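You operate a simulated robot arm through the tools that you are given. There is no shell and no other tool. Be economical: measure what you need, move in short steps, check, and stop when the job is done.

You run a simulated robot arm. Do the job below in one go: nothing can be reset, and whatever is moved stays where it is left.

Task
Set the three jets by the card, then open the air.
Fine: use the row for the size on the display; leave the air open.

Only the result counts: the job must be done as asked and must still hold three seconds after the hand-in. Knocking over, shifting, dropping, spilling or breaking anything else fails it.

Robot
A 7-joint arm with a two-finger parallel gripper, fixed in place. Base frame: the origin is at the foot of the arm, x ahead of it, y to its left, z up. Units: m, degrees, N and s.
With the tool pointing down near the work surface it reaches from about 0.3 to 0.7 m from the base axis. Its first joint turns from -66.0 to 66.0 degrees. Payload 1.57 kg.
The tool frame sits at the grasp point between the pads (the TCP): z along the fingers, y along the line on which they close. The tips reach 0.03 m beyond it. Largest opening 0.11 m; finger width 0.024, thickness 0.012; the body of the gripper, 0.048 by 0.112 m, starts 0.078 m behind the TCP.
Orientation is that of the tool frame in the base frame, as a unit quaternion [x, y, z, w]. With the fingers straight down and closing along the base's y, the tool's x points along the base's -x, its y along +y and its z along -z.

Tools
- The arm moves only by the tool drive_tool. Its argument "rows" is a list of rows, each an object (a shift or turn left out is 0, a gripper value left out holds the last) with "translation": the shift along the tool's x, y, z in m, a list of three; "rotation": the turn, a rotation vector about the tool's x, y, z in degrees, a list of three; "jaw": the closure, from 0 (fully open) to 1 (shut). In form: [{"translation": [tx, ty, tz], "rotation": [ax, ay, az], "jaw": jaw}, ...]. A call has 1 to 12 rows; each row is the pose to reach, as a shift and turn from the pose commanded when the call began, along the tool's axes at that moment. A row lasts 0.2 s, in which the tool goes at most 0.05 m and 8.6 degrees; a call with a longer step from one row to the next is refused whole, and so is a gripper value outside its range. A pose out of reach is approached as far as the arm can. The call stops where the force on the tool passes 40 N (or 10 N more than at its start, if that is more) or the arm is blocked; 0.2 s more then pass. Each finger travels about 0.108 m/s and halts on what it meets, pressing with about 37 N; the grip force reading is that of the motor and also rises with nothing between the fingers. The clock runs only during rows and for 0.2 s after the last one: add rows that repeat a pose to give the fingers time. The reply holds the time, the measured pose of the TCP, the force on the tool along the base axes, the opening and the grip force, in the units named above and with some noise, and new pictures: "show" is both (left out), scene, wrist or none.
- Cameras (640 x 400 px; columns grow to the right, rows downward): "scene" is fixed at [0.1755, -0.3872, 1.412]; the picture's right is [0.74, -0.67, 0.00], its down [-0.37, -0.41, -0.83] and it looks along [0.56, 0.62, -0.56] (base axes); focal length 319 px, centre (320, 200). "wrist" rides on the gripper at [-0.036, 0, -0.08] in the tool frame; the picture's right is [0.00, -1.00, 0.00], its down [0.97, 0.00, -0.24] and it looks along [0.24, 0.00, 0.97] (tool axes); focal length 218 px, centre (320, 200). There is no depth. A picture from a camera that has moved, and an enlarged one, comes with that camera's place and axes in the base frame and with its lens. The place of the scene camera against the robot may be out by one fixed shift of up to 0.012 m in any direction.
- zoom(camera, box): a new picture of the part [left, top, right, bottom] of that camera's present view, enlarged. No time passes.
- sign_off(): hands the job in; it is judged then, once.

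Go step by step. Nothing tells you positions but the pictures and the camera data: compare them with the known pose of the tool, close in by small moves and look again before you grip or let go. The budget is 120 turns and 150 pictures, counting those below and the enlarged ones. Unless the task says otherwise, let go and move clear before handing in, and close with one line.

The tools are called after "Emit:" as name(argument=value, ...) on one line, values as JSON. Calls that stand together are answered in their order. drive_tool: Moves the arm, as the interface text tells. Its arguments: {"type":"object","properties":{"rows":{"type":"array"},"show":{"type":"string","enum":["both","scene","wrist","none"]}},"required":["rows"]} The other tools are called the same way: zoom (camera, box) takes an enlarged picture of a part of a camera's view; sign_off () hands the job in.

At the start:

```text
time_s: 0.0
tool_pos: [0.3265, -0.1835, 1.2155]
tcp_rot: [0.0, 1.0, -0.001, 0.0]
contact_force: [0.5, 0.3, -0.1]
width: 0.1099
finger_force: 0.1
```

scene: 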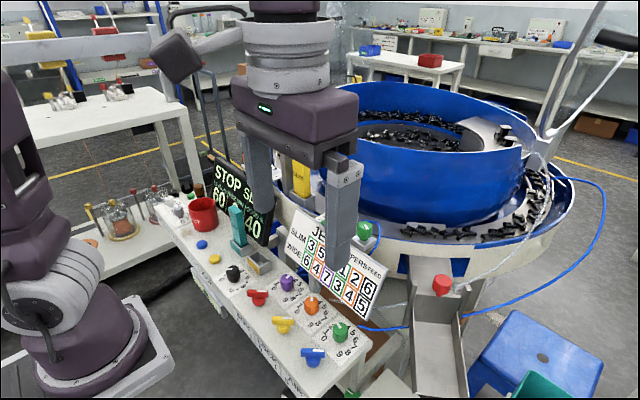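
wrist: 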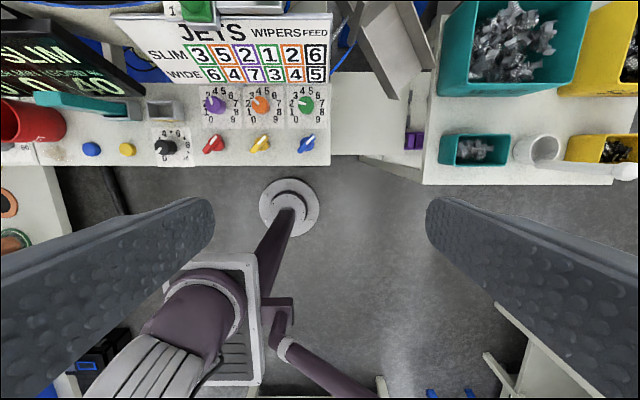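

I see a panel with three coloured dials (purple, orange, green), levers, a card, and a display. I'll zoom in to read everything.

Emit:
zoom(camera="wrist", box=[130, 0, 340, 165])

Emit:
zoom(camera="wrist", box=[0, 0, 200, 170])

Emit:
zoom(camera="scene", box=[150, 150, 390, 390])

```text
2.42 times, centred on (235, 82) of wrist
camera zoom: at [0.3646, -0.1835, 1.296], right [0.0, -1.0, 0.0], down [-0.97, 0.0, 0.24], along [-0.24, 0.0, -0.97], focal length 529 px, centre (526, 485)
```

zoom: 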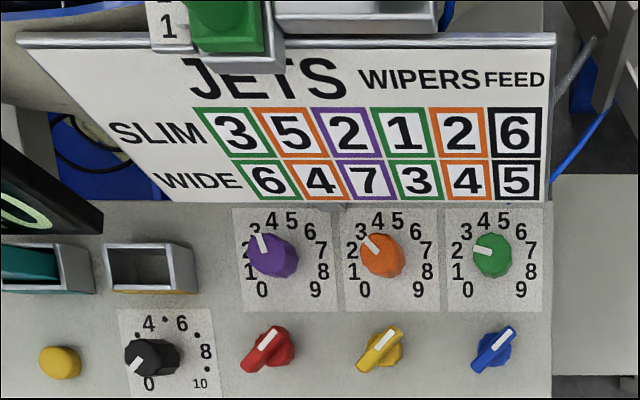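

```text
2.35 times, centred on (100, 85) of wrist
camera zoom: at [0.3646, -0.1835, 1.296], right [0.0, -1.0, 0.0], down [-0.97, 0.0, 0.24], along [-0.24, 0.0, -0.97], focal length 514 px, centre (838, 471)
```

zoom: 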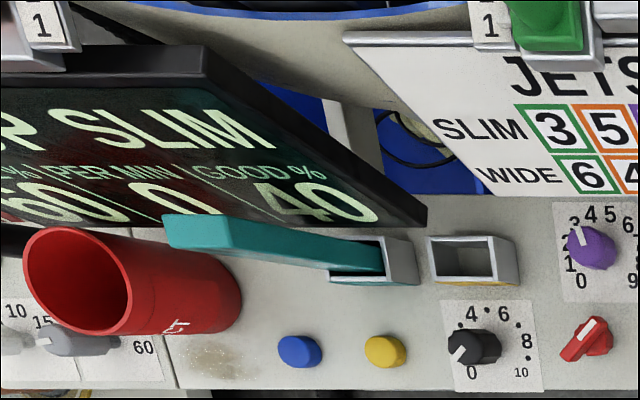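

```text
1.67 times, centred on (270, 270) of scene
camera zoom: at [0.1755, -0.3872, 1.412], right [0.74, -0.67, 0.0], down [-0.37, -0.41, -0.83], along [0.56, 0.62, -0.56], focal length 532 px, centre (403, 83)
```

zoom: 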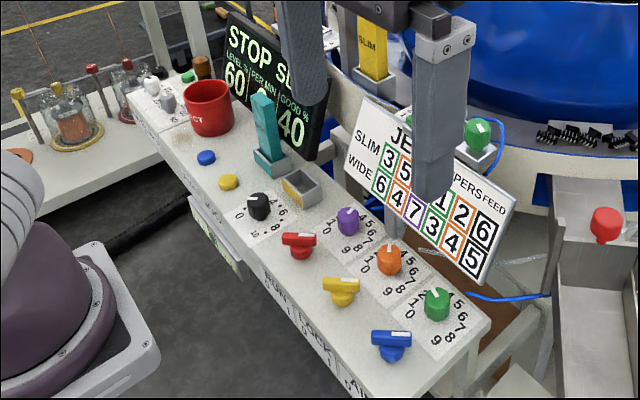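

The display seems to say SLIM. Now I want the front labels and a full view of the display, so I'll shift the arm out of the way and zoom.

Emit:
zoom(camera="scene", box=[220, 280, 360, 400])

Emit:
drive_tool(rows=[{"translation": [0, -0.04, 0]}, {"translation": [0, -0.08, 0]}, {"translation": [0, -0.12, 0]}, {"translation": [0, -0.16, 0]}])

```text
3.33 times, centred on (290, 340) of scene
camera zoom: at [0.1755, -0.3872, 1.412], right [0.74, -0.67, 0.0], down [-0.37, -0.41, -0.83], along [0.56, 0.62, -0.56], focal length 1063 px, centre (420, -267)
```

zoom: 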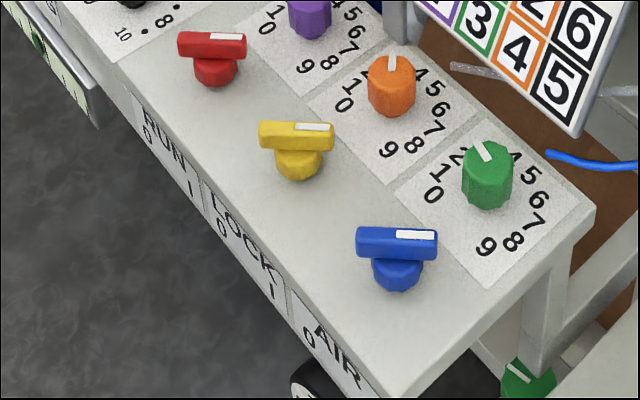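

```text
time_s: 1.0
tool_pos: [0.3253, -0.3441, 1.2163]
tcp_rot: [0.0, 1.0, 0.0, 0.0]
contact_force: [0.1, -0.2, 0.0]
width: 0.11
finger_force: 0.0
camera wrist: at [0.3636, -0.3441, 1.295], right [0.0, -1.0, 0.0], down [-0.97, 0.0, 0.24], along [-0.24, 0.0, -0.97], focal length 218 px, centre (320, 200)
```

scene: 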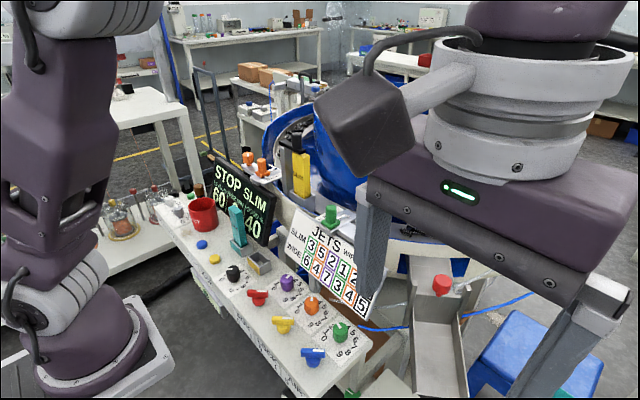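
wrist: 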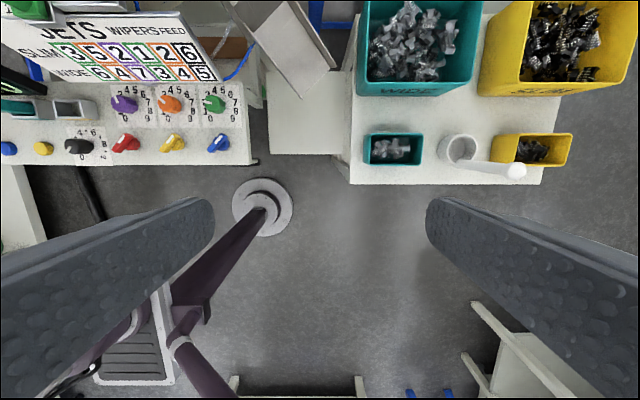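

Emit:
zoom(camera="scene", box=[190, 140, 390, 265])

Emit:
zoom(camera="scene", box=[240, 200, 380, 320])

Emit:
zoom(camera="wrist", box=[0, 0, 260, 170])

```text
3.20 times, centred on (290, 202) of scene
camera zoom: at [0.1755, -0.3872, 1.412], right [0.74, -0.67, 0.0], down [-0.37, -0.41, -0.83], along [0.56, 0.62, -0.56], focal length 1020 px, centre (416, 192)
```

zoom: 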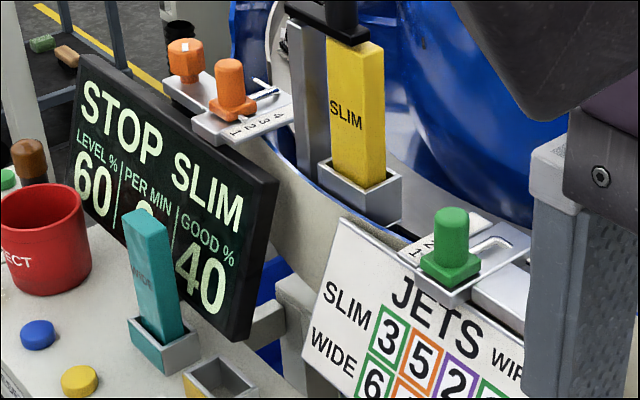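

```text
3.33 times, centred on (310, 260) of scene
camera zoom: at [0.1755, -0.3872, 1.412], right [0.74, -0.67, 0.0], down [-0.37, -0.41, -0.83], along [0.56, 0.62, -0.56], focal length 1063 px, centre (353, 0)
```

zoom: 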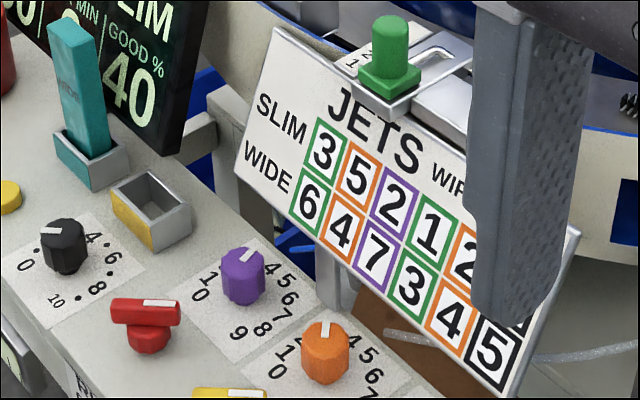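

```text
2.35 times, centred on (130, 85) of wrist
camera zoom: at [0.3636, -0.3441, 1.295], right [0.0, -1.0, 0.0], down [-0.97, 0.0, 0.24], along [-0.24, 0.0, -0.97], focal length 514 px, centre (767, 471)
```

zoom: 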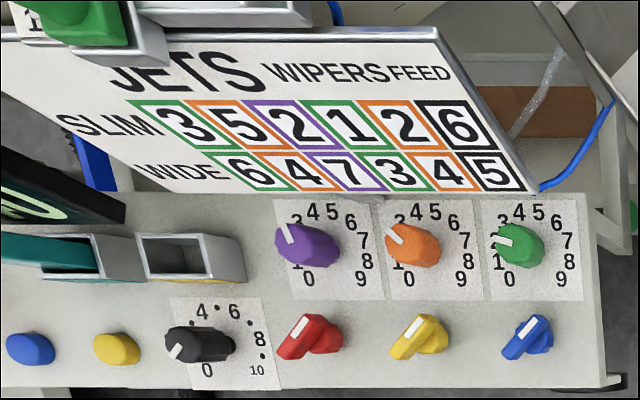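

The display says SLIM, so the SLIM row under JETS gives green 3, orange 5, purple 2. The air lever is the blue one (label AIR, 0/1). I'll move the wrist camera above the panel for a perpendicular look.

Emit:
drive_tool(rows=[{"translation": [-0.009, 0.037, 0.018]}, {"translation": [-0.018, 0.074, 0.036]}, {"translation": [-0.027, 0.111, 0.055]}, {"translation": [-0.036, 0.148, 0.073]}, {"translation": [-0.045, 0.185, 0.092]}, {"translation": [-0.055, 0.222, 0.11]}, {"translation": [-0.065, 0.258, 0.13]}])

```text
time_s: 2.6
tool_pos: [0.3913, -0.0856, 1.0852]
tcp_rot: [0.0, 1.0, 0.0, 0.0]
contact_force: [-0.4, -0.2, 0.2]
width: 0.1101
finger_force: 0.0
camera wrist: at [0.4285, -0.0848, 1.1654], right [0.0, -1.0, 0.0], down [-0.97, 0.0, 0.24], along [-0.24, 0.0, -0.97], focal length 218 px, centre (320, 200)
```

scene: 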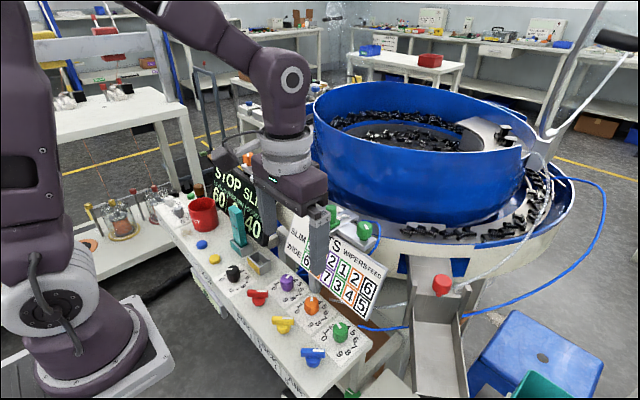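
wrist: 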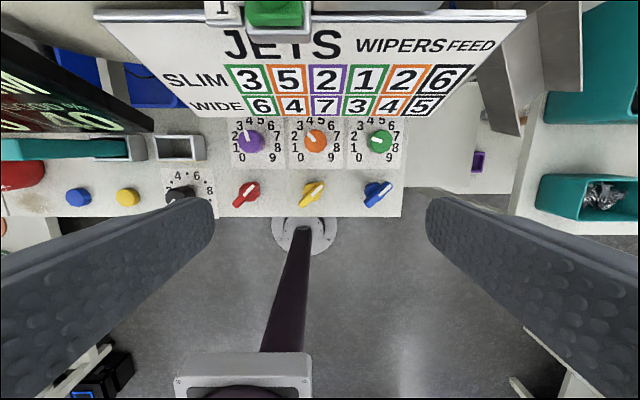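

Emit:
zoom(camera="wrist", box=[224, 110, 410, 226])

Emit:
zoom(camera="scene", box=[230, 260, 380, 390])

```text
3.44 times, centred on (317, 168) of wrist
camera zoom: at [0.4285, -0.0848, 1.1654], right [0.0, -1.0, 0.0], down [-0.97, 0.0, 0.24], along [-0.24, 0.0, -0.97], focal length 751 px, centre (330, 310)
```

zoom: 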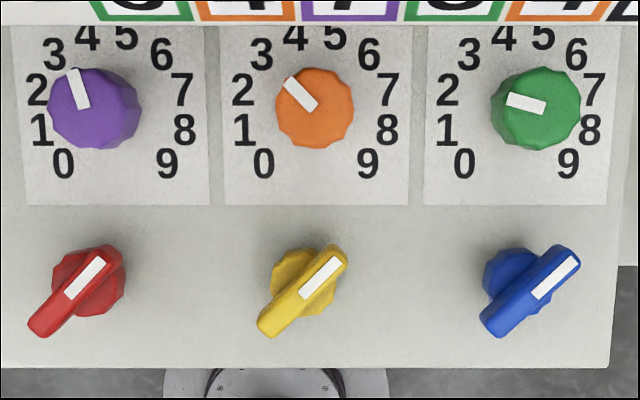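

```text
3.08 times, centred on (305, 325) of scene
camera zoom: at [0.1754, -0.3872, 1.412], right [0.74, -0.67, 0.0], down [-0.37, -0.41, -0.83], along [0.56, 0.62, -0.56], focal length 981 px, centre (366, -185)
```

zoom: 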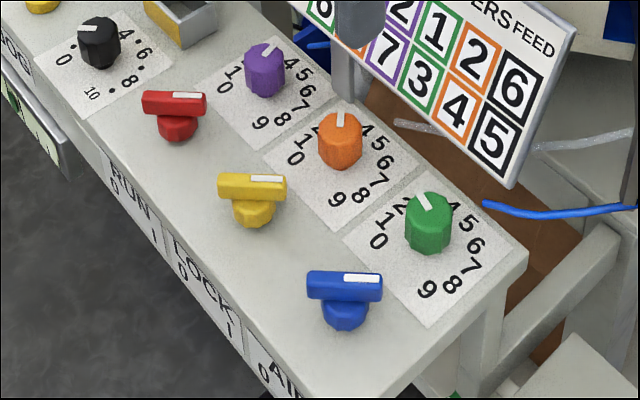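

Current readings are about purple 4, orange 3, green 2; levers look to be at 0. I'll tilt the tool 20° so its body leans back from the card, and place it above the green dial for a closer look.

Emit:
drive_tool(rows=[{"translation": [-0.007, -0.017, 0.015], "rotation": [0, -5, 0], "jaw": 0.45}, {"translation": [-0.015, -0.034, 0.03], "rotation": [0, -10, 0]}, {"translation": [-0.022, -0.05, 0.045], "rotation": [0, -15, 0]}, {"translation": [-0.029, -0.067, 0.06], "rotation": [0, -20, 0]}, {"translation": [-0.029, -0.067, 0.06], "rotation": [0, -20, 0]}])

Emit:
zoom(camera="wrist", box=[200, 110, 440, 260])

```text
time_s: 3.8
tool_pos: [0.4221, -0.1512, 1.028]
tcp_rot: [0.0, 0.985, 0.0, 0.173]
contact_force: [0.0, -0.3, -0.3]
width: 0.0605
finger_force: 0.0
camera wrist: at [0.4302, -0.1514, 1.1149], right [0.0, -1.0, 0.0], down [-0.99, 0.0, -0.11], along [0.11, 0.0, -0.99], focal length 218 px, centre (320, 200)
```

scene: 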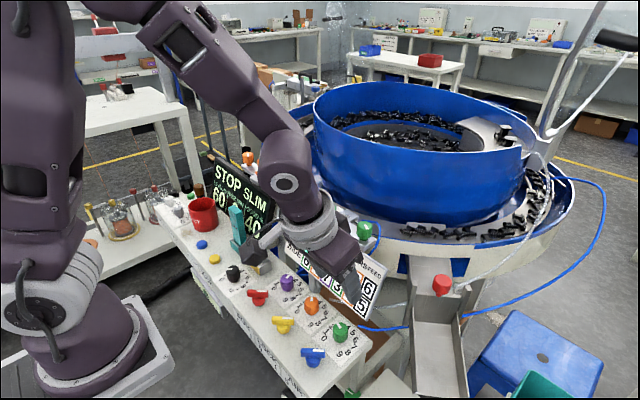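
wrist: 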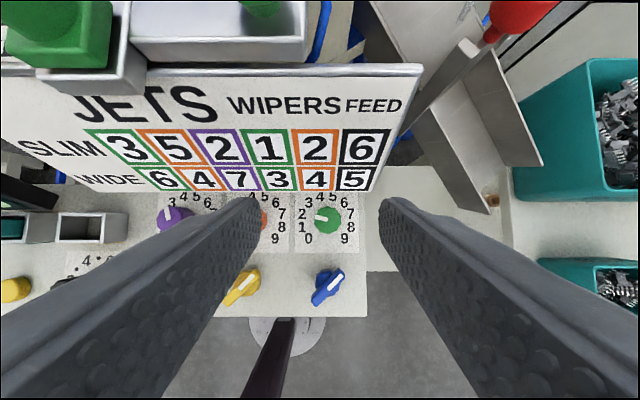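

```text
2.67 times, centred on (320, 185) of wrist
camera zoom: at [0.4302, -0.1514, 1.1149], right [0.0, -1.0, 0.0], down [-0.99, 0.0, -0.11], along [0.11, 0.0, -0.99], focal length 582 px, centre (320, 240)
```

zoom: 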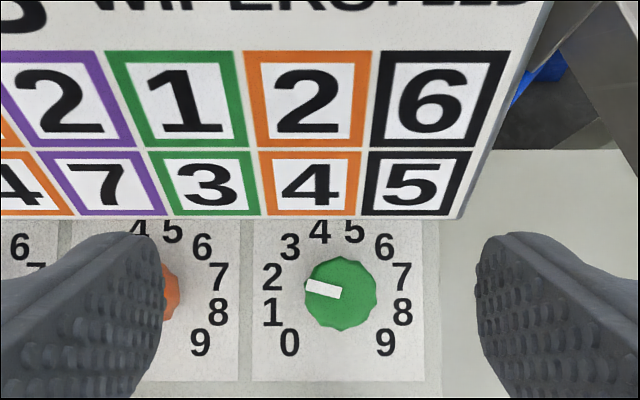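

Green is near 2 at about (0.434, -0.158). I'll pre-turn −15°, come down to just above it and look.

Emit:
drive_tool(rows=[{"translation": [0.007, -0.003, 0.024], "rotation": [-1.7, 0, -4.7], "jaw": 0.45}, {"translation": [0.014, -0.006, 0.048], "rotation": [-3.4, 0, -9.4]}, {"translation": [0.021, -0.0088, 0.071], "rotation": [-5.1, 0, -14.1]}, {"translation": [0.021, -0.0088, 0.071], "rotation": [-5.1, 0, -14.1]}])

Emit:
zoom(camera="scene", box=[280, 260, 420, 380])

```text
time_s: 4.7
tool_pos: [0.4256, -0.1635, 0.9547]
tcp_rot: [-0.126, 0.977, 0.018, 0.173]
contact_force: [-12.0, 2.4, 16.6]
width: 0.0558
finger_force: 0.0
stopped in row 4: the force on the tool passed its limit (the readings are from after the stop); the commanded pose is now the measured one
camera wrist: at [0.4326, -0.1605, 1.0424], right [0.25, -0.97, 0.01], down [-0.96, -0.25, -0.11], along [0.11, 0.02, -0.99], focal length 218 px, centre (320, 200)
```

scene: 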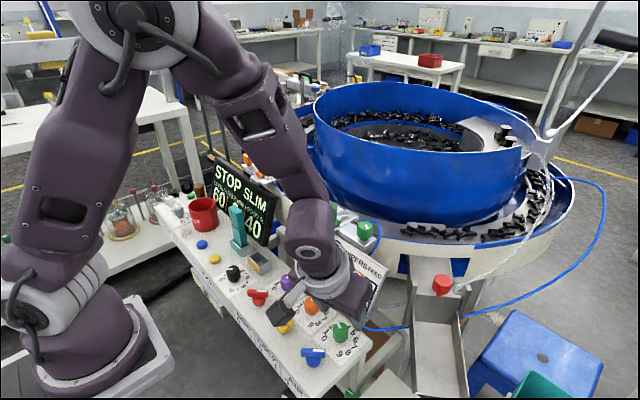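
wrist: 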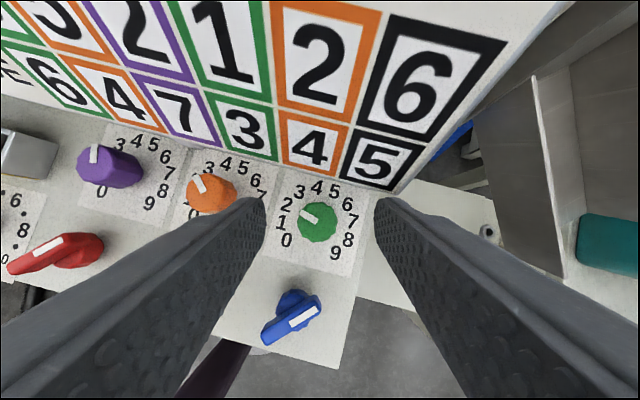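

```text
3.33 times, centred on (350, 320) of scene
camera zoom: at [0.1749, -0.387, 1.4121], right [0.74, -0.67, 0.0], down [-0.37, -0.41, -0.83], along [0.56, 0.62, -0.56], focal length 1063 px, centre (220, -200)
```

zoom: 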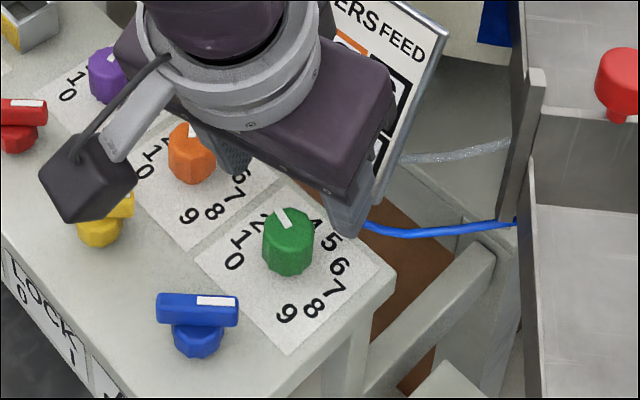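

The right finger touched the lower right corner of the card (which overhangs to x≈0.45, z≈0.95). I'll back off along the fingers, undo the yaw, and lean the tool further before approaching from the front.

Emit:
drive_tool(rows=[{"translation": [0, 0, -0.02], "jaw": 0.5}, {"translation": [0, 0, -0.045]}, {"translation": [0, 0, -0.045], "rotation": [2.5, 0, 7], "jaw": 0.57}, {"translation": [0, 0, -0.045], "rotation": [5.1, 0, 14.1]}, {"translation": [0, 0, -0.045], "rotation": [5.1, 0, 14.1]}])

Emit:
zoom(camera="scene", box=[230, 190, 400, 370])

```text
time_s: 5.9
tool_pos: [0.4114, -0.1662, 0.9963]
tcp_rot: [0.003, 0.984, -0.003, 0.176]
contact_force: [0.5, -0.2, 1.2]
width: 0.0474
finger_force: 0.0
camera wrist: at [0.4188, -0.1655, 1.0837], right [-0.01, -1.0, 0.0], down [-0.99, 0.01, -0.11], along [0.11, -0.01, -0.99], focal length 218 px, centre (320, 200)
```

scene: 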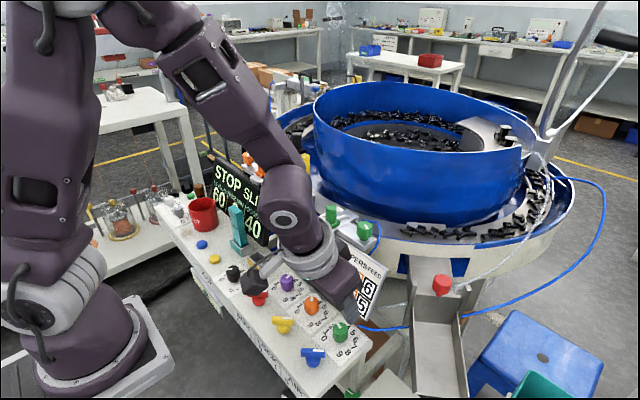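
wrist: 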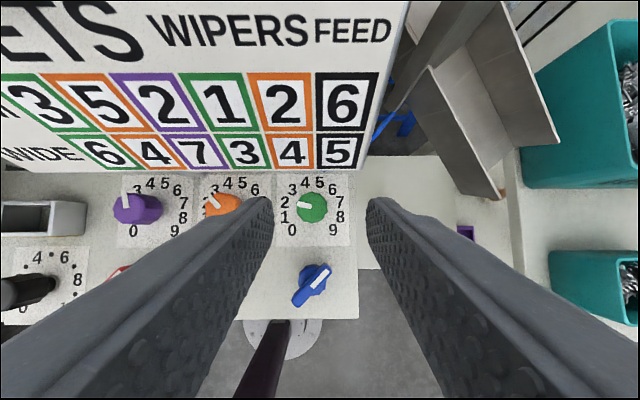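

```text
2.22 times, centred on (315, 280) of scene
camera zoom: at [0.1755, -0.3872, 1.412], right [0.74, -0.67, 0.0], down [-0.37, -0.41, -0.83], along [0.56, 0.62, -0.56], focal length 709 px, centre (331, 22)
```

zoom: 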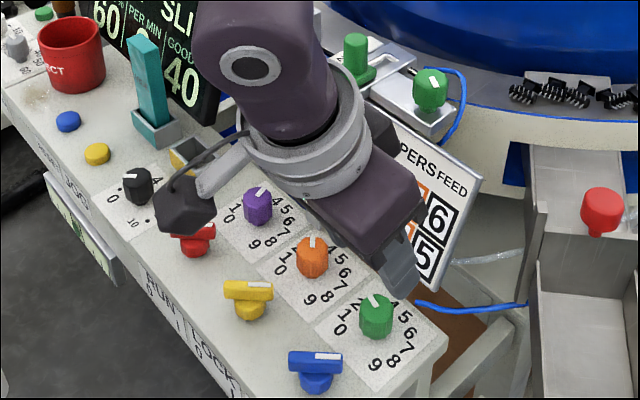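

Card unchanged. Next: tilt to 30°, positioned slightly in front of the dial and above it.

Emit:
drive_tool(rows=[{"translation": [0.012, 0.0035, 0.017], "rotation": [0, -5, 0]}, {"translation": [0.0243, 0.007, 0.0348], "rotation": [0, -10, 0]}, {"translation": [0.0243, 0.007, 0.0348], "rotation": [0, -10, 0]}])

Emit:
zoom(camera="wrist", box=[240, 130, 400, 230])

```text
time_s: 6.7
tool_pos: [0.3999, -0.1597, 0.9542]
tcp_rot: [0.002, 0.965, -0.003, 0.261]
contact_force: [-0.3, 0.2, -0.4]
width: 0.0473
finger_force: 0.1
camera wrist: at [0.3915, -0.159, 1.0418], right [0.0, -1.0, 0.0], down [-0.96, 0.0, -0.28], along [0.28, -0.01, -0.96], focal length 218 px, centre (320, 200)
```

scene: 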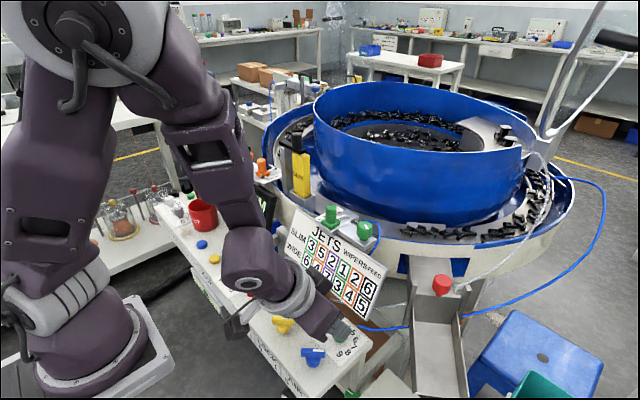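
wrist: 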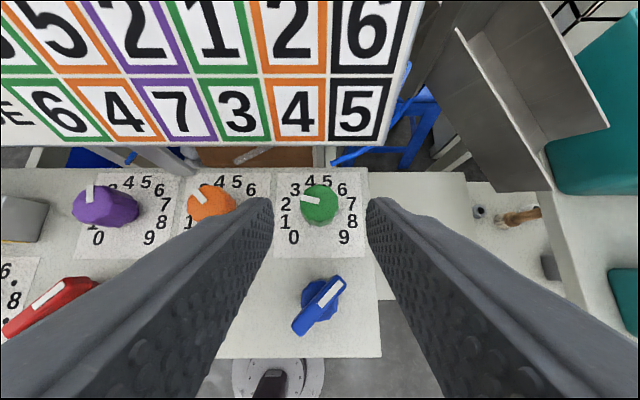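

```text
4.00 times, centred on (320, 180) of wrist
camera zoom: at [0.3915, -0.159, 1.0418], right [0.0, -1.0, 0.0], down [-0.96, 0.0, -0.28], along [0.28, -0.01, -0.96], focal length 873 px, centre (320, 280)
```

zoom: 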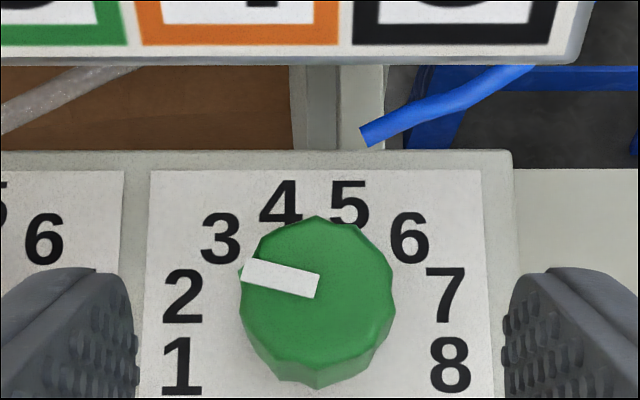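

Dial centred between the fingers in y. I'll lower, then slide forward with a −15° yaw so the fingers straddle the dial.

Emit:
drive_tool(rows=[{"translation": [0.0075, 0, 0.013]}, {"translation": [0.015, 0, 0.026]}, {"translation": [0.0065, -0.0015, 0.031], "rotation": [-3.7, 0, -6.5]}, {"translation": [-0.0023, -0.0031, 0.036], "rotation": [-7.5, 0, -13]}, {"translation": [-0.0023, -0.0031, 0.036], "rotation": [-7.5, 0, -13]}])

Emit:
zoom(camera="wrist", box=[220, 150, 420, 275])

Emit:
zoom(camera="scene", box=[280, 260, 420, 380])

```text
time_s: 7.9
tool_pos: [0.4204, -0.1632, 0.9261]
tcp_rot: [-0.126, 0.957, 0.031, 0.26]
contact_force: [-0.6, -0.2, 0.1]
width: 0.0474
finger_force: 0.1
camera wrist: at [0.4134, -0.1646, 1.0126], right [0.26, -0.97, 0.01], down [-0.93, -0.25, -0.28], along [0.27, 0.07, -0.96], focal length 218 px, centre (320, 200)
```

scene: 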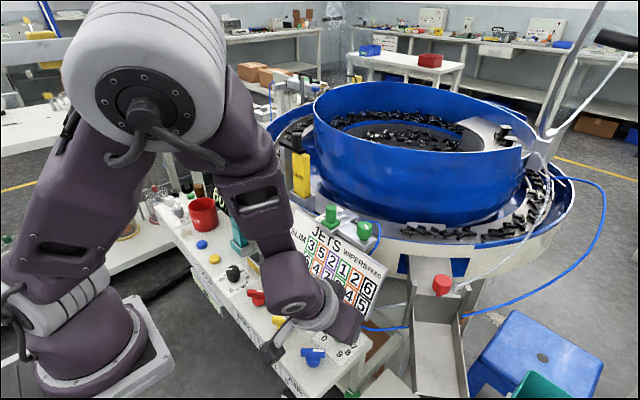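
wrist: 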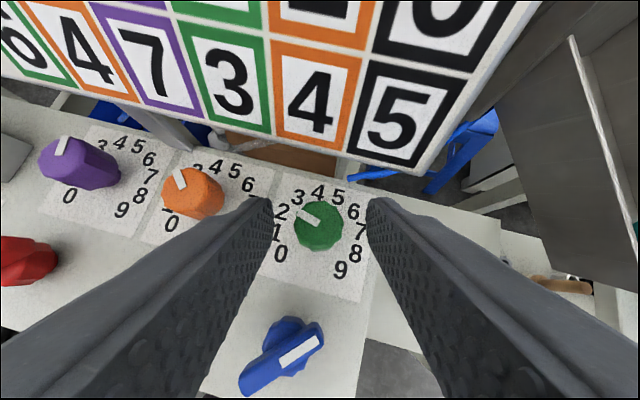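

```text
3.20 times, centred on (320, 212) of wrist
camera zoom: at [0.4134, -0.1646, 1.0126], right [0.26, -0.97, 0.01], down [-0.93, -0.25, -0.28], along [0.27, 0.07, -0.96], focal length 698 px, centre (320, 160)
```

zoom: 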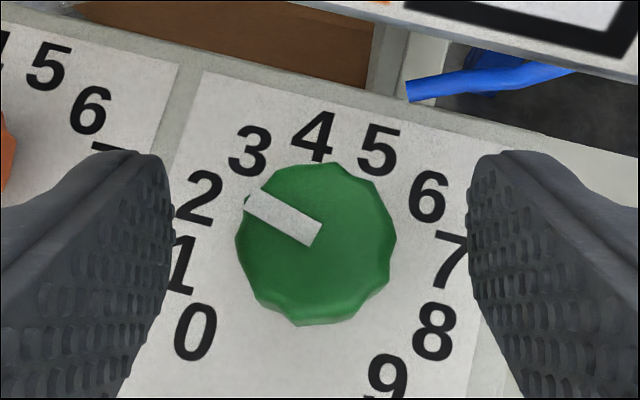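

```text
3.33 times, centred on (350, 320) of scene
camera zoom: at [0.1755, -0.3872, 1.412], right [0.74, -0.67, 0.0], down [-0.37, -0.41, -0.83], along [0.56, 0.62, -0.56], focal length 1063 px, centre (220, -200)
```

zoom: 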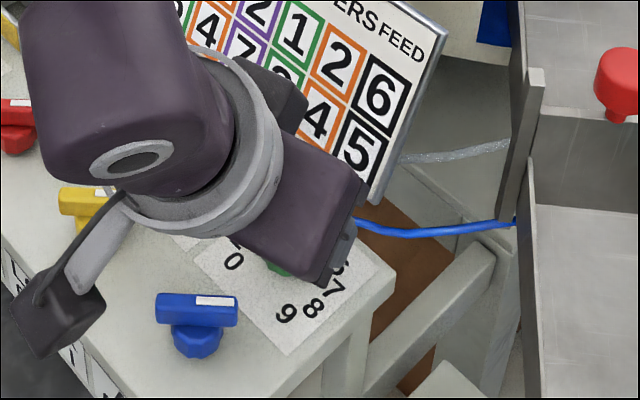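

The dial sits centred between the pads. Now I'll close.

Emit:
drive_tool(rows=[{"jaw": 0.75}, {"jaw": 0.85}, {"jaw": 0.85}], show="wrist")

Emit:
zoom(camera="wrist", box=[220, 150, 420, 275])

```text
time_s: 8.7
tool_pos: [0.4197, -0.1634, 0.9256]
tcp_rot: [-0.125, 0.957, 0.031, 0.259]
contact_force: [-4.2, 6.6, 10.8]
width: 0.0241
finger_force: 36.0
camera wrist: at [0.413, -0.164, 1.0128], right [0.26, -0.97, 0.01], down [-0.93, -0.25, -0.28], along [0.27, 0.07, -0.96], focal length 218 px, centre (320, 200)
```

wrist: 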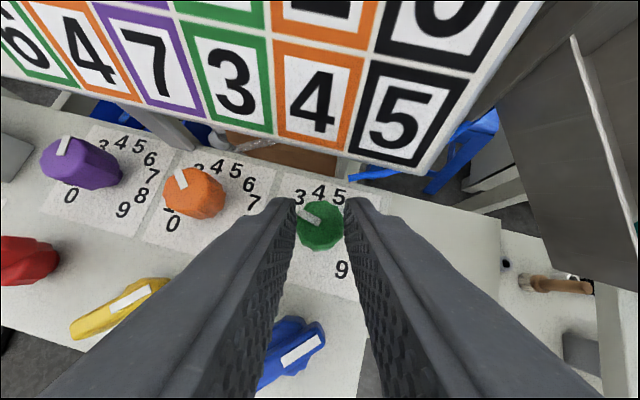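

```text
3.20 times, centred on (320, 212) of wrist
camera zoom: at [0.413, -0.164, 1.0128], right [0.26, -0.97, 0.01], down [-0.93, -0.25, -0.28], along [0.27, 0.07, -0.96], focal length 698 px, centre (320, 160)
```

zoom: 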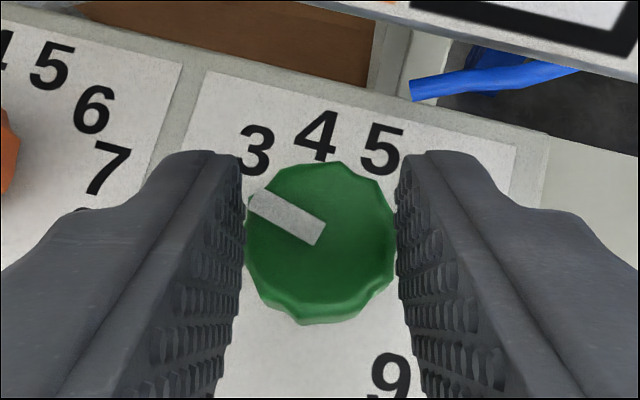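

Gripped without strain; the mark reads about −76°, and 3 is at −45°. I'll turn clockwise 31° about the dial's vertical axis.

Emit:
drive_tool(rows=[{"translation": [-0.0001, 0.0016, 0.0001], "rotation": [3.9, 0, 6.7]}, {"translation": [-0.0004, 0.0032, 0.0002], "rotation": [7.75, 0, 13.4]}, {"translation": [-0.0009, 0.0048, 0.0005], "rotation": [11.6, 0, 20.1]}, {"translation": [-0.0015, 0.0062, 0.0009], "rotation": [15.5, 0, 26.85]}, {"translation": [-0.0015, 0.0062, 0.0009], "rotation": [15.5, 0, 26.85]}])

Emit:
zoom(camera="wrist", box=[220, 150, 420, 275])

```text
time_s: 9.9
tool_pos: [0.4205, -0.1562, 0.9253]
tcp_rot: [0.136, 0.955, -0.038, 0.259]
contact_force: [-7.1, 10.7, 14.1]
width: 0.0237
finger_force: 3.9
camera wrist: at [0.4128, -0.1528, 1.013], right [-0.28, -0.96, 0.0], down [-0.92, 0.27, -0.28], along [0.27, -0.08, -0.96], focal length 218 px, centre (320, 200)
```

scene: 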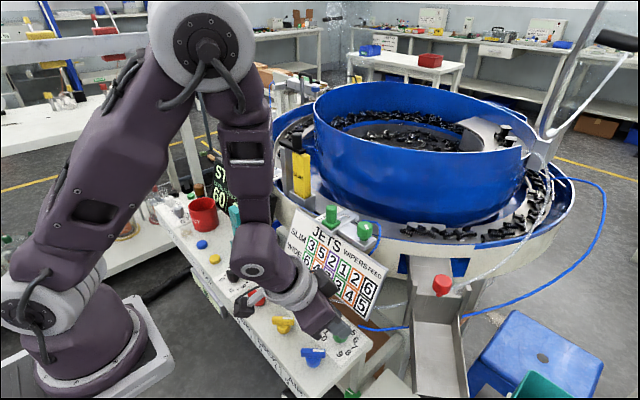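
wrist: 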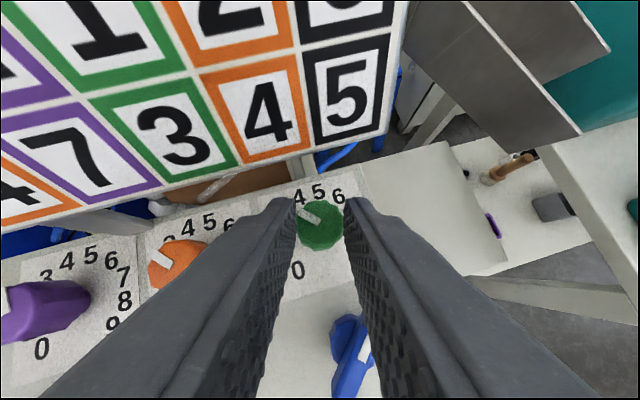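

```text
3.20 times, centred on (320, 212) of wrist
camera zoom: at [0.4128, -0.1528, 1.013], right [-0.28, -0.96, 0.0], down [-0.92, 0.27, -0.28], along [0.27, -0.08, -0.96], focal length 698 px, centre (320, 160)
```

zoom: 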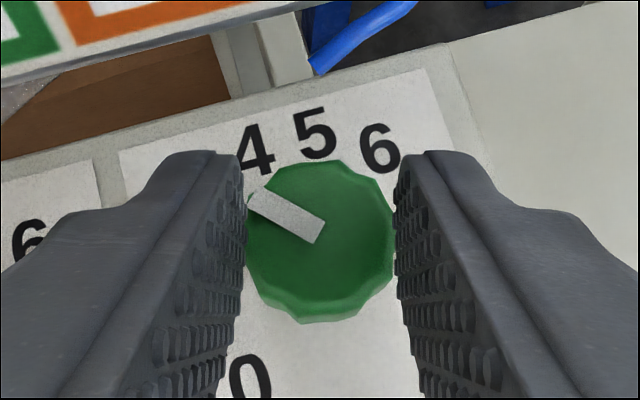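

The mark now sits at about −45° (3). I'll release, back off, straighten and check.

Emit:
drive_tool(rows=[{"jaw": 0.6}, {"jaw": 0.6}, {"translation": [0.0173, 0, -0.01]}, {"translation": [0.0073, 0, -0.0273], "rotation": [-4, 0, -7]}, {"translation": [-0.0027, 0, -0.045], "rotation": [-8, 0, -13.9]}, {"translation": [-0.0027, 0, -0.045], "rotation": [-8, 0, -13.9]}])

Emit:
zoom(camera="wrist", box=[160, 130, 400, 280])

```text
time_s: 11.3
tool_pos: [0.401, -0.1495, 0.9655]
tcp_rot: [0.001, 0.965, -0.003, 0.261]
contact_force: [-0.2, 0.4, -0.1]
width: 0.0441
finger_force: 0.0
camera wrist: at [0.3942, -0.1484, 1.0533], right [0.0, -1.0, 0.01], down [-0.96, 0.0, -0.28], along [0.28, -0.01, -0.96], focal length 218 px, centre (320, 200)
```

scene: 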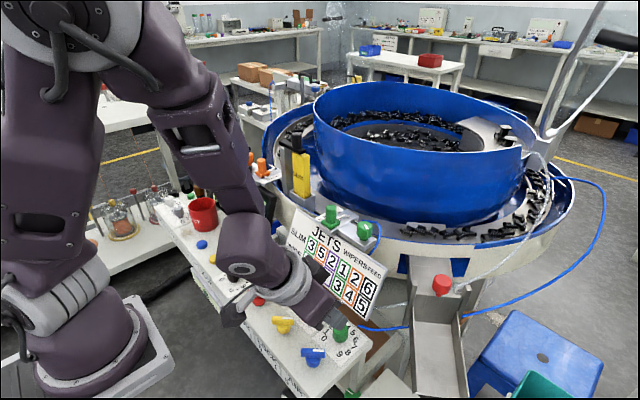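
wrist: 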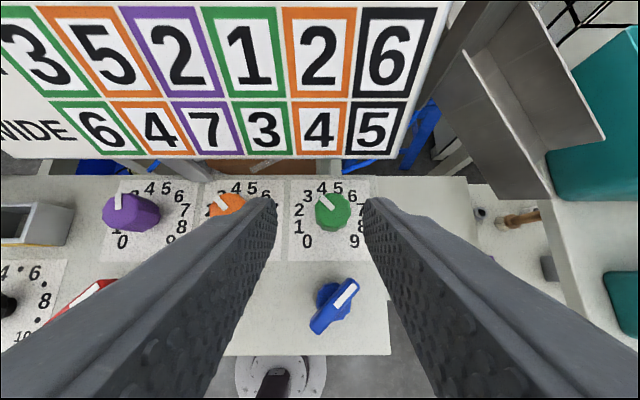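

```text
2.67 times, centred on (280, 205) of wrist
camera zoom: at [0.3942, -0.1484, 1.0533], right [0.0, -1.0, 0.01], down [-0.96, 0.0, -0.28], along [0.28, -0.01, -0.96], focal length 582 px, centre (427, 187)
```

zoom: 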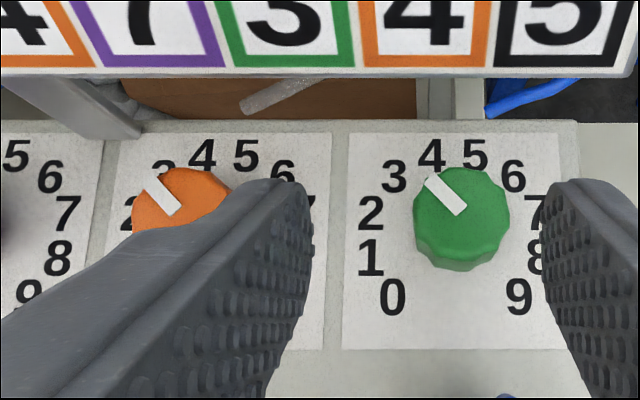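

Green now reads 3. Moving over to orange.

Emit:
drive_tool(rows=[{"translation": [0, 0.032, 0]}, {"translation": [0, 0.0635, 0]}, {"translation": [0, 0.0635, 0]}], show="wrist")

Emit:
zoom(camera="wrist", box=[220, 150, 420, 275])

```text
time_s: 12.1
tool_pos: [0.4028, -0.0857, 0.9649]
tcp_rot: [0.0, 0.966, -0.003, 0.259]
contact_force: [0.3, 0.6, 0.8]
width: 0.0437
finger_force: 0.0
camera wrist: at [0.3958, -0.0845, 1.0528], right [0.0, -1.0, 0.01], down [-0.96, 0.0, -0.28], along [0.28, -0.01, -0.96], focal length 218 px, centre (320, 200)
```

wrist: 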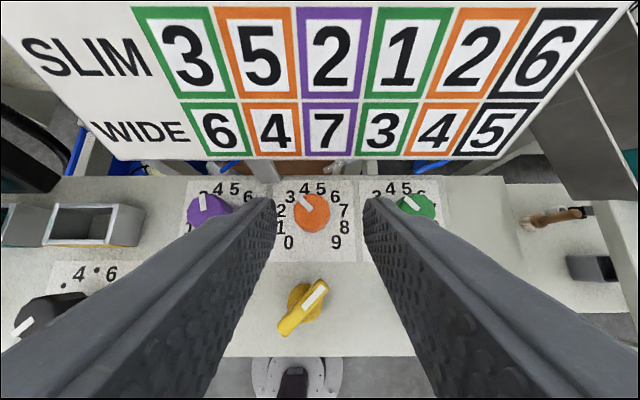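

```text
3.20 times, centred on (320, 212) of wrist
camera zoom: at [0.3958, -0.0845, 1.0528], right [0.0, -1.0, 0.01], down [-0.96, 0.0, -0.28], along [0.28, -0.01, -0.96], focal length 698 px, centre (320, 160)
```

zoom: 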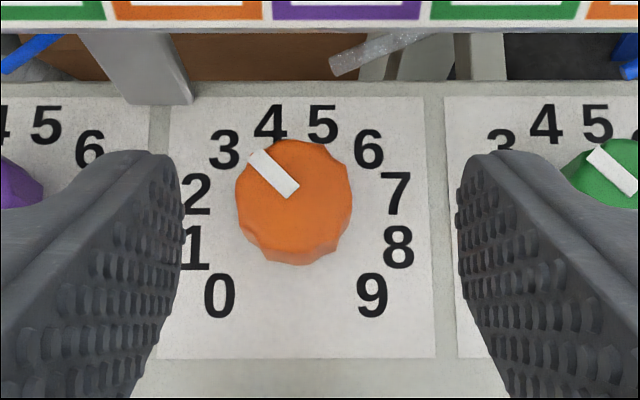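

Orange reads 3 (−45°) at about y = −0.081; it needs +60° to reach 5. I'll come in with a −30° yaw, along the finger heading.

Emit:
drive_tool(rows=[{"translation": [0.0045, -0.0028, 0.0088], "rotation": [-3.75, 0, -6.5]}, {"translation": [0.009, -0.0057, 0.0176], "rotation": [-7.5, 0, -13]}, {"translation": [0.0135, -0.0085, 0.0264], "rotation": [-11.25, 0, -19.5]}, {"translation": [0.018, -0.0114, 0.0352], "rotation": [-15, 0, -26]}, {"translation": [0.0105, -0.0064, 0.0395], "rotation": [-15, 0, -26]}, {"translation": [0.003, -0.0014, 0.0438], "rotation": [-15, 0, -26]}, {"translation": [0.003, -0.0014, 0.0438], "rotation": [-15, 0, -26]}])

Emit:
zoom(camera="wrist", box=[220, 150, 420, 275])

```text
time_s: 13.7
tool_pos: [0.421, -0.088, 0.9269]
tcp_rot: [-0.248, 0.933, 0.063, 0.251]
contact_force: [-0.4, -0.2, 0.0]
width: 0.0437
finger_force: 0.0
camera wrist: at [0.4137, -0.0915, 1.0134], right [0.5, -0.87, 0.01], down [-0.83, -0.48, -0.28], along [0.24, 0.13, -0.96], focal length 218 px, centre (320, 200)
```

scene: 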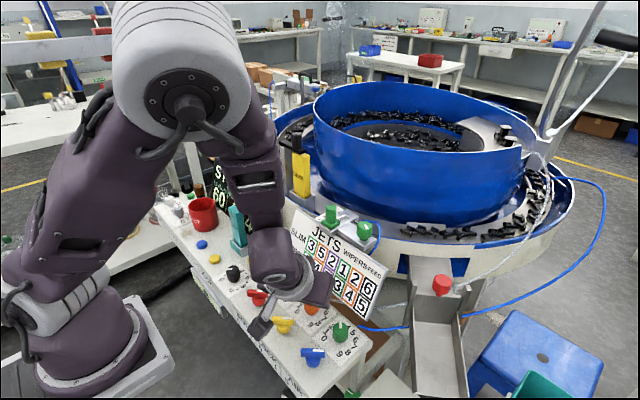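
wrist: 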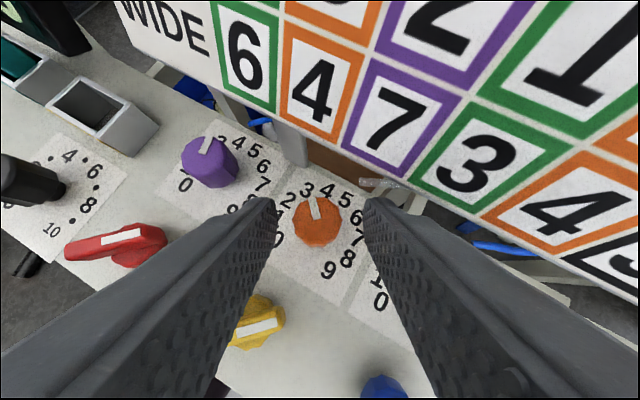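

```text
3.20 times, centred on (320, 212) of wrist
camera zoom: at [0.4137, -0.0915, 1.0134], right [0.5, -0.87, 0.01], down [-0.83, -0.48, -0.28], along [0.24, 0.13, -0.96], focal length 698 px, centre (320, 160)
```

zoom: 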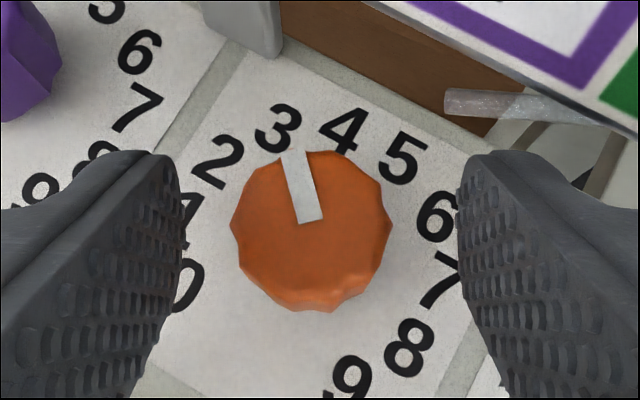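

Nearly centred; a small correction and close.

Emit:
drive_tool(rows=[{"translation": [-0.002, 0.0014, 0.0012]}, {"translation": [-0.002, 0.0014, 0.0012], "jaw": 0.75}, {"translation": [-0.002, 0.0014, 0.0012], "jaw": 0.85}, {"translation": [-0.002, 0.0014, 0.0012], "jaw": 0.85}], show="none")

Emit:
zoom(camera="wrist", box=[220, 150, 420, 275])

```text
time_s: 14.7
tool_pos: [0.4212, -0.0867, 0.9251]
tcp_rot: [-0.249, 0.933, 0.062, 0.252]
contact_force: [-2.8, -2.4, 15.1]
width: 0.0163
finger_force: 0.0
```

```text
3.20 times, centred on (320, 212) of wrist
camera zoom: at [0.4149, -0.0901, 1.0134], right [0.5, -0.87, 0.01], down [-0.83, -0.48, -0.28], along [0.25, 0.13, -0.96], focal length 698 px, centre (320, 160)
```

zoom: 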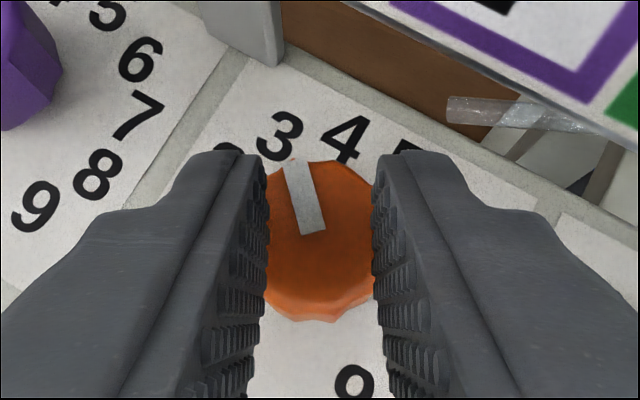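

The fingers went to 16 mm without squeezing, with an upward force: they may be riding on the dial's top. Let me look from the scene camera.

Emit:
zoom(camera="scene", box=[250, 250, 390, 370])

Emit:
zoom(camera="wrist", box=[120, 130, 440, 330])

```text
3.33 times, centred on (320, 310) of scene
camera zoom: at [0.1752, -0.3872, 1.412], right [0.74, -0.67, 0.0], down [-0.37, -0.41, -0.83], along [0.56, 0.62, -0.56], focal length 1063 px, centre (320, -167)
```

zoom: 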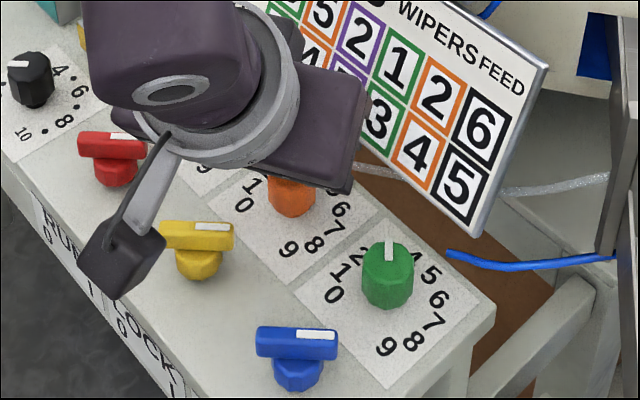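

```text
2.00 times, centred on (280, 230) of wrist
camera zoom: at [0.4149, -0.0901, 1.0134], right [0.5, -0.87, 0.01], down [-0.83, -0.48, -0.28], along [0.25, 0.13, -0.96], focal length 436 px, centre (400, 140)
```

zoom: 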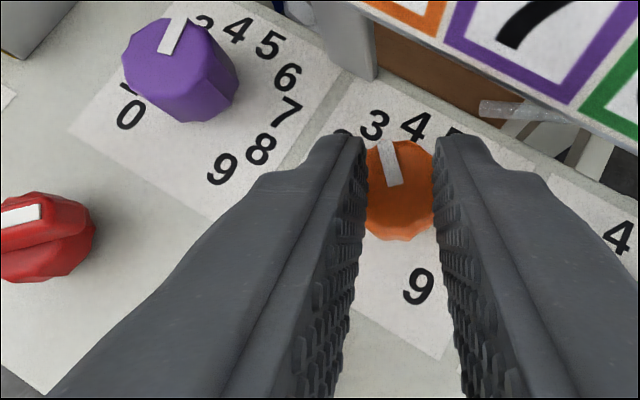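

Recalculating from parallax, the panel is nearer z≈0.866 and the dial tops at ≈0.90, so only the very tips reached. I'll open, shift back 4.5 mm and go down 15 mm.

Emit:
drive_tool(rows=[{"translation": [0.001, 0, -0.002], "jaw": 0.6}, {"translation": [0.0039, 0, -0.0022], "jaw": 0.6}, {"translation": [0.0039, 0, -0.0022]}, {"translation": [0.0064, 0, 0.002]}, {"translation": [0.0089, 0, 0.0064]}, {"translation": [0.0114, 0, 0.0108]}, {"translation": [0.0114, 0, 0.0108]}], show="none")

Emit:
zoom(camera="wrist", box=[220, 150, 420, 275])

```text
time_s: 16.3
tool_pos: [0.4196, -0.0902, 0.9108]
tcp_rot: [-0.248, 0.933, 0.063, 0.252]
contact_force: [0.2, 0.3, 0.2]
width: 0.0438
finger_force: 0.0
```

```text
3.20 times, centred on (320, 212) of wrist
camera zoom: at [0.4117, -0.0925, 0.9982], right [0.5, -0.87, 0.01], down [-0.83, -0.48, -0.28], along [0.24, 0.13, -0.96], focal length 698 px, centre (320, 160)
```

zoom: 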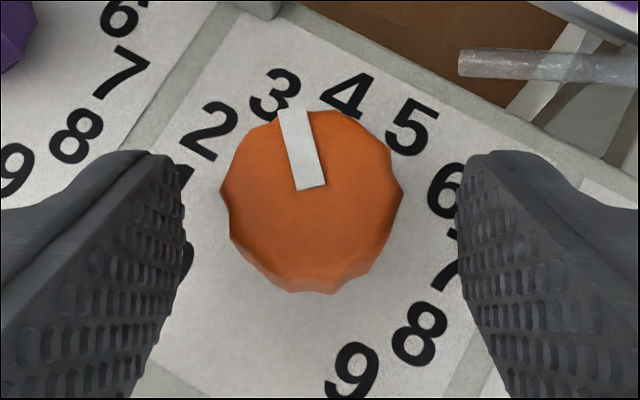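

Clear and lower now; shift 4 mm forward, then close.

Emit:
drive_tool(rows=[{"translation": [-0.0035, 0.001, 0.002]}, {"translation": [-0.0035, 0.001, 0.002], "jaw": 0.75}, {"translation": [-0.0035, 0.001, 0.002], "jaw": 0.85}, {"translation": [-0.0035, 0.001, 0.002], "jaw": 0.85}], show="none")

Emit:
zoom(camera="wrist", box=[220, 150, 420, 275])

```text
time_s: 17.3
tool_pos: [0.4205, -0.0858, 0.9118]
tcp_rot: [-0.249, 0.933, 0.064, 0.251]
contact_force: [0.6, 0.7, -1.2]
width: 0.0269
finger_force: 37.4
```

```text
3.20 times, centred on (320, 212) of wrist
camera zoom: at [0.4145, -0.0894, 0.9984], right [0.5, -0.87, 0.01], down [-0.83, -0.48, -0.28], along [0.24, 0.13, -0.96], focal length 698 px, centre (320, 160)
```

zoom: 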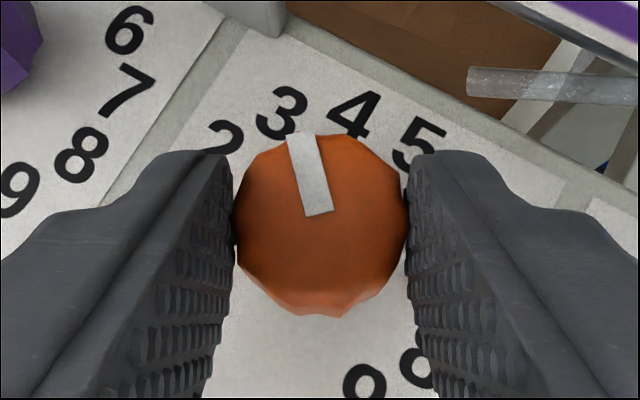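

Solid grip at 27 mm. Mark at about −43°; turning +58° to reach 5.

Emit:
drive_tool(rows=[{"translation": [-0.0001, 0.0015, 0.0001], "rotation": [4.15, 0, 7.2]}, {"translation": [-0.0004, 0.0029, 0.0002], "rotation": [8.3, 0, 14.4]}, {"translation": [-0.0008, 0.0043, 0.0005], "rotation": [12.45, 0, 21.6]}, {"translation": [-0.0015, 0.0056, 0.0008], "rotation": [16.6, 0, 28.75]}, {"translation": [-0.0022, 0.0068, 0.0013], "rotation": [20.75, 0, 35.9]}, {"translation": [-0.0032, 0.0079, 0.0018], "rotation": [24.9, 0, 43.1]}, {"translation": [-0.0042, 0.0087, 0.0024], "rotation": [29, 0, 50.2]}, {"translation": [-0.0042, 0.0087, 0.0024], "rotation": [29, 0, 50.2]}], show="scene")

Emit:
zoom(camera="wrist", box=[220, 150, 420, 275])

```text
time_s: 19.1
tool_pos: [0.4211, -0.0744, 0.9111]
tcp_rot: [0.234, 0.937, -0.063, 0.253]
contact_force: [-6.3, 31.9, -9.8]
width: 0.027
finger_force: 37.9
```

scene: 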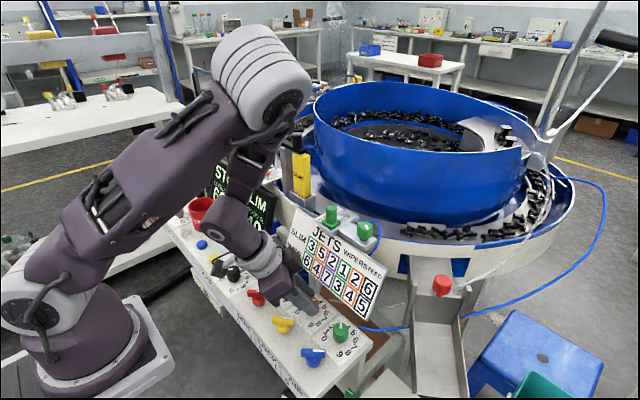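

```text
3.20 times, centred on (320, 212) of wrist
camera zoom: at [0.4145, -0.0692, 0.9979], right [-0.47, -0.88, 0.0], down [-0.85, 0.45, -0.28], along [0.25, -0.13, -0.96], focal length 698 px, centre (320, 160)
```

zoom: 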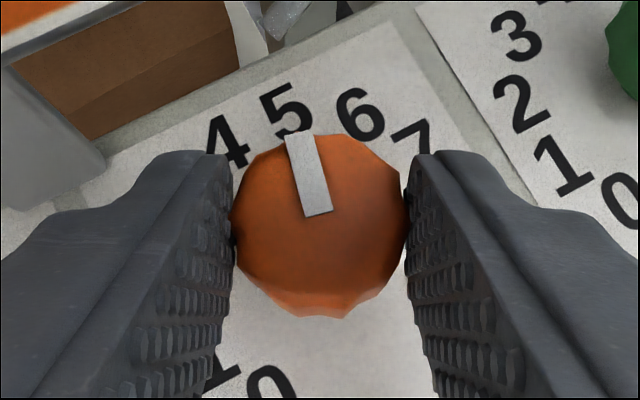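

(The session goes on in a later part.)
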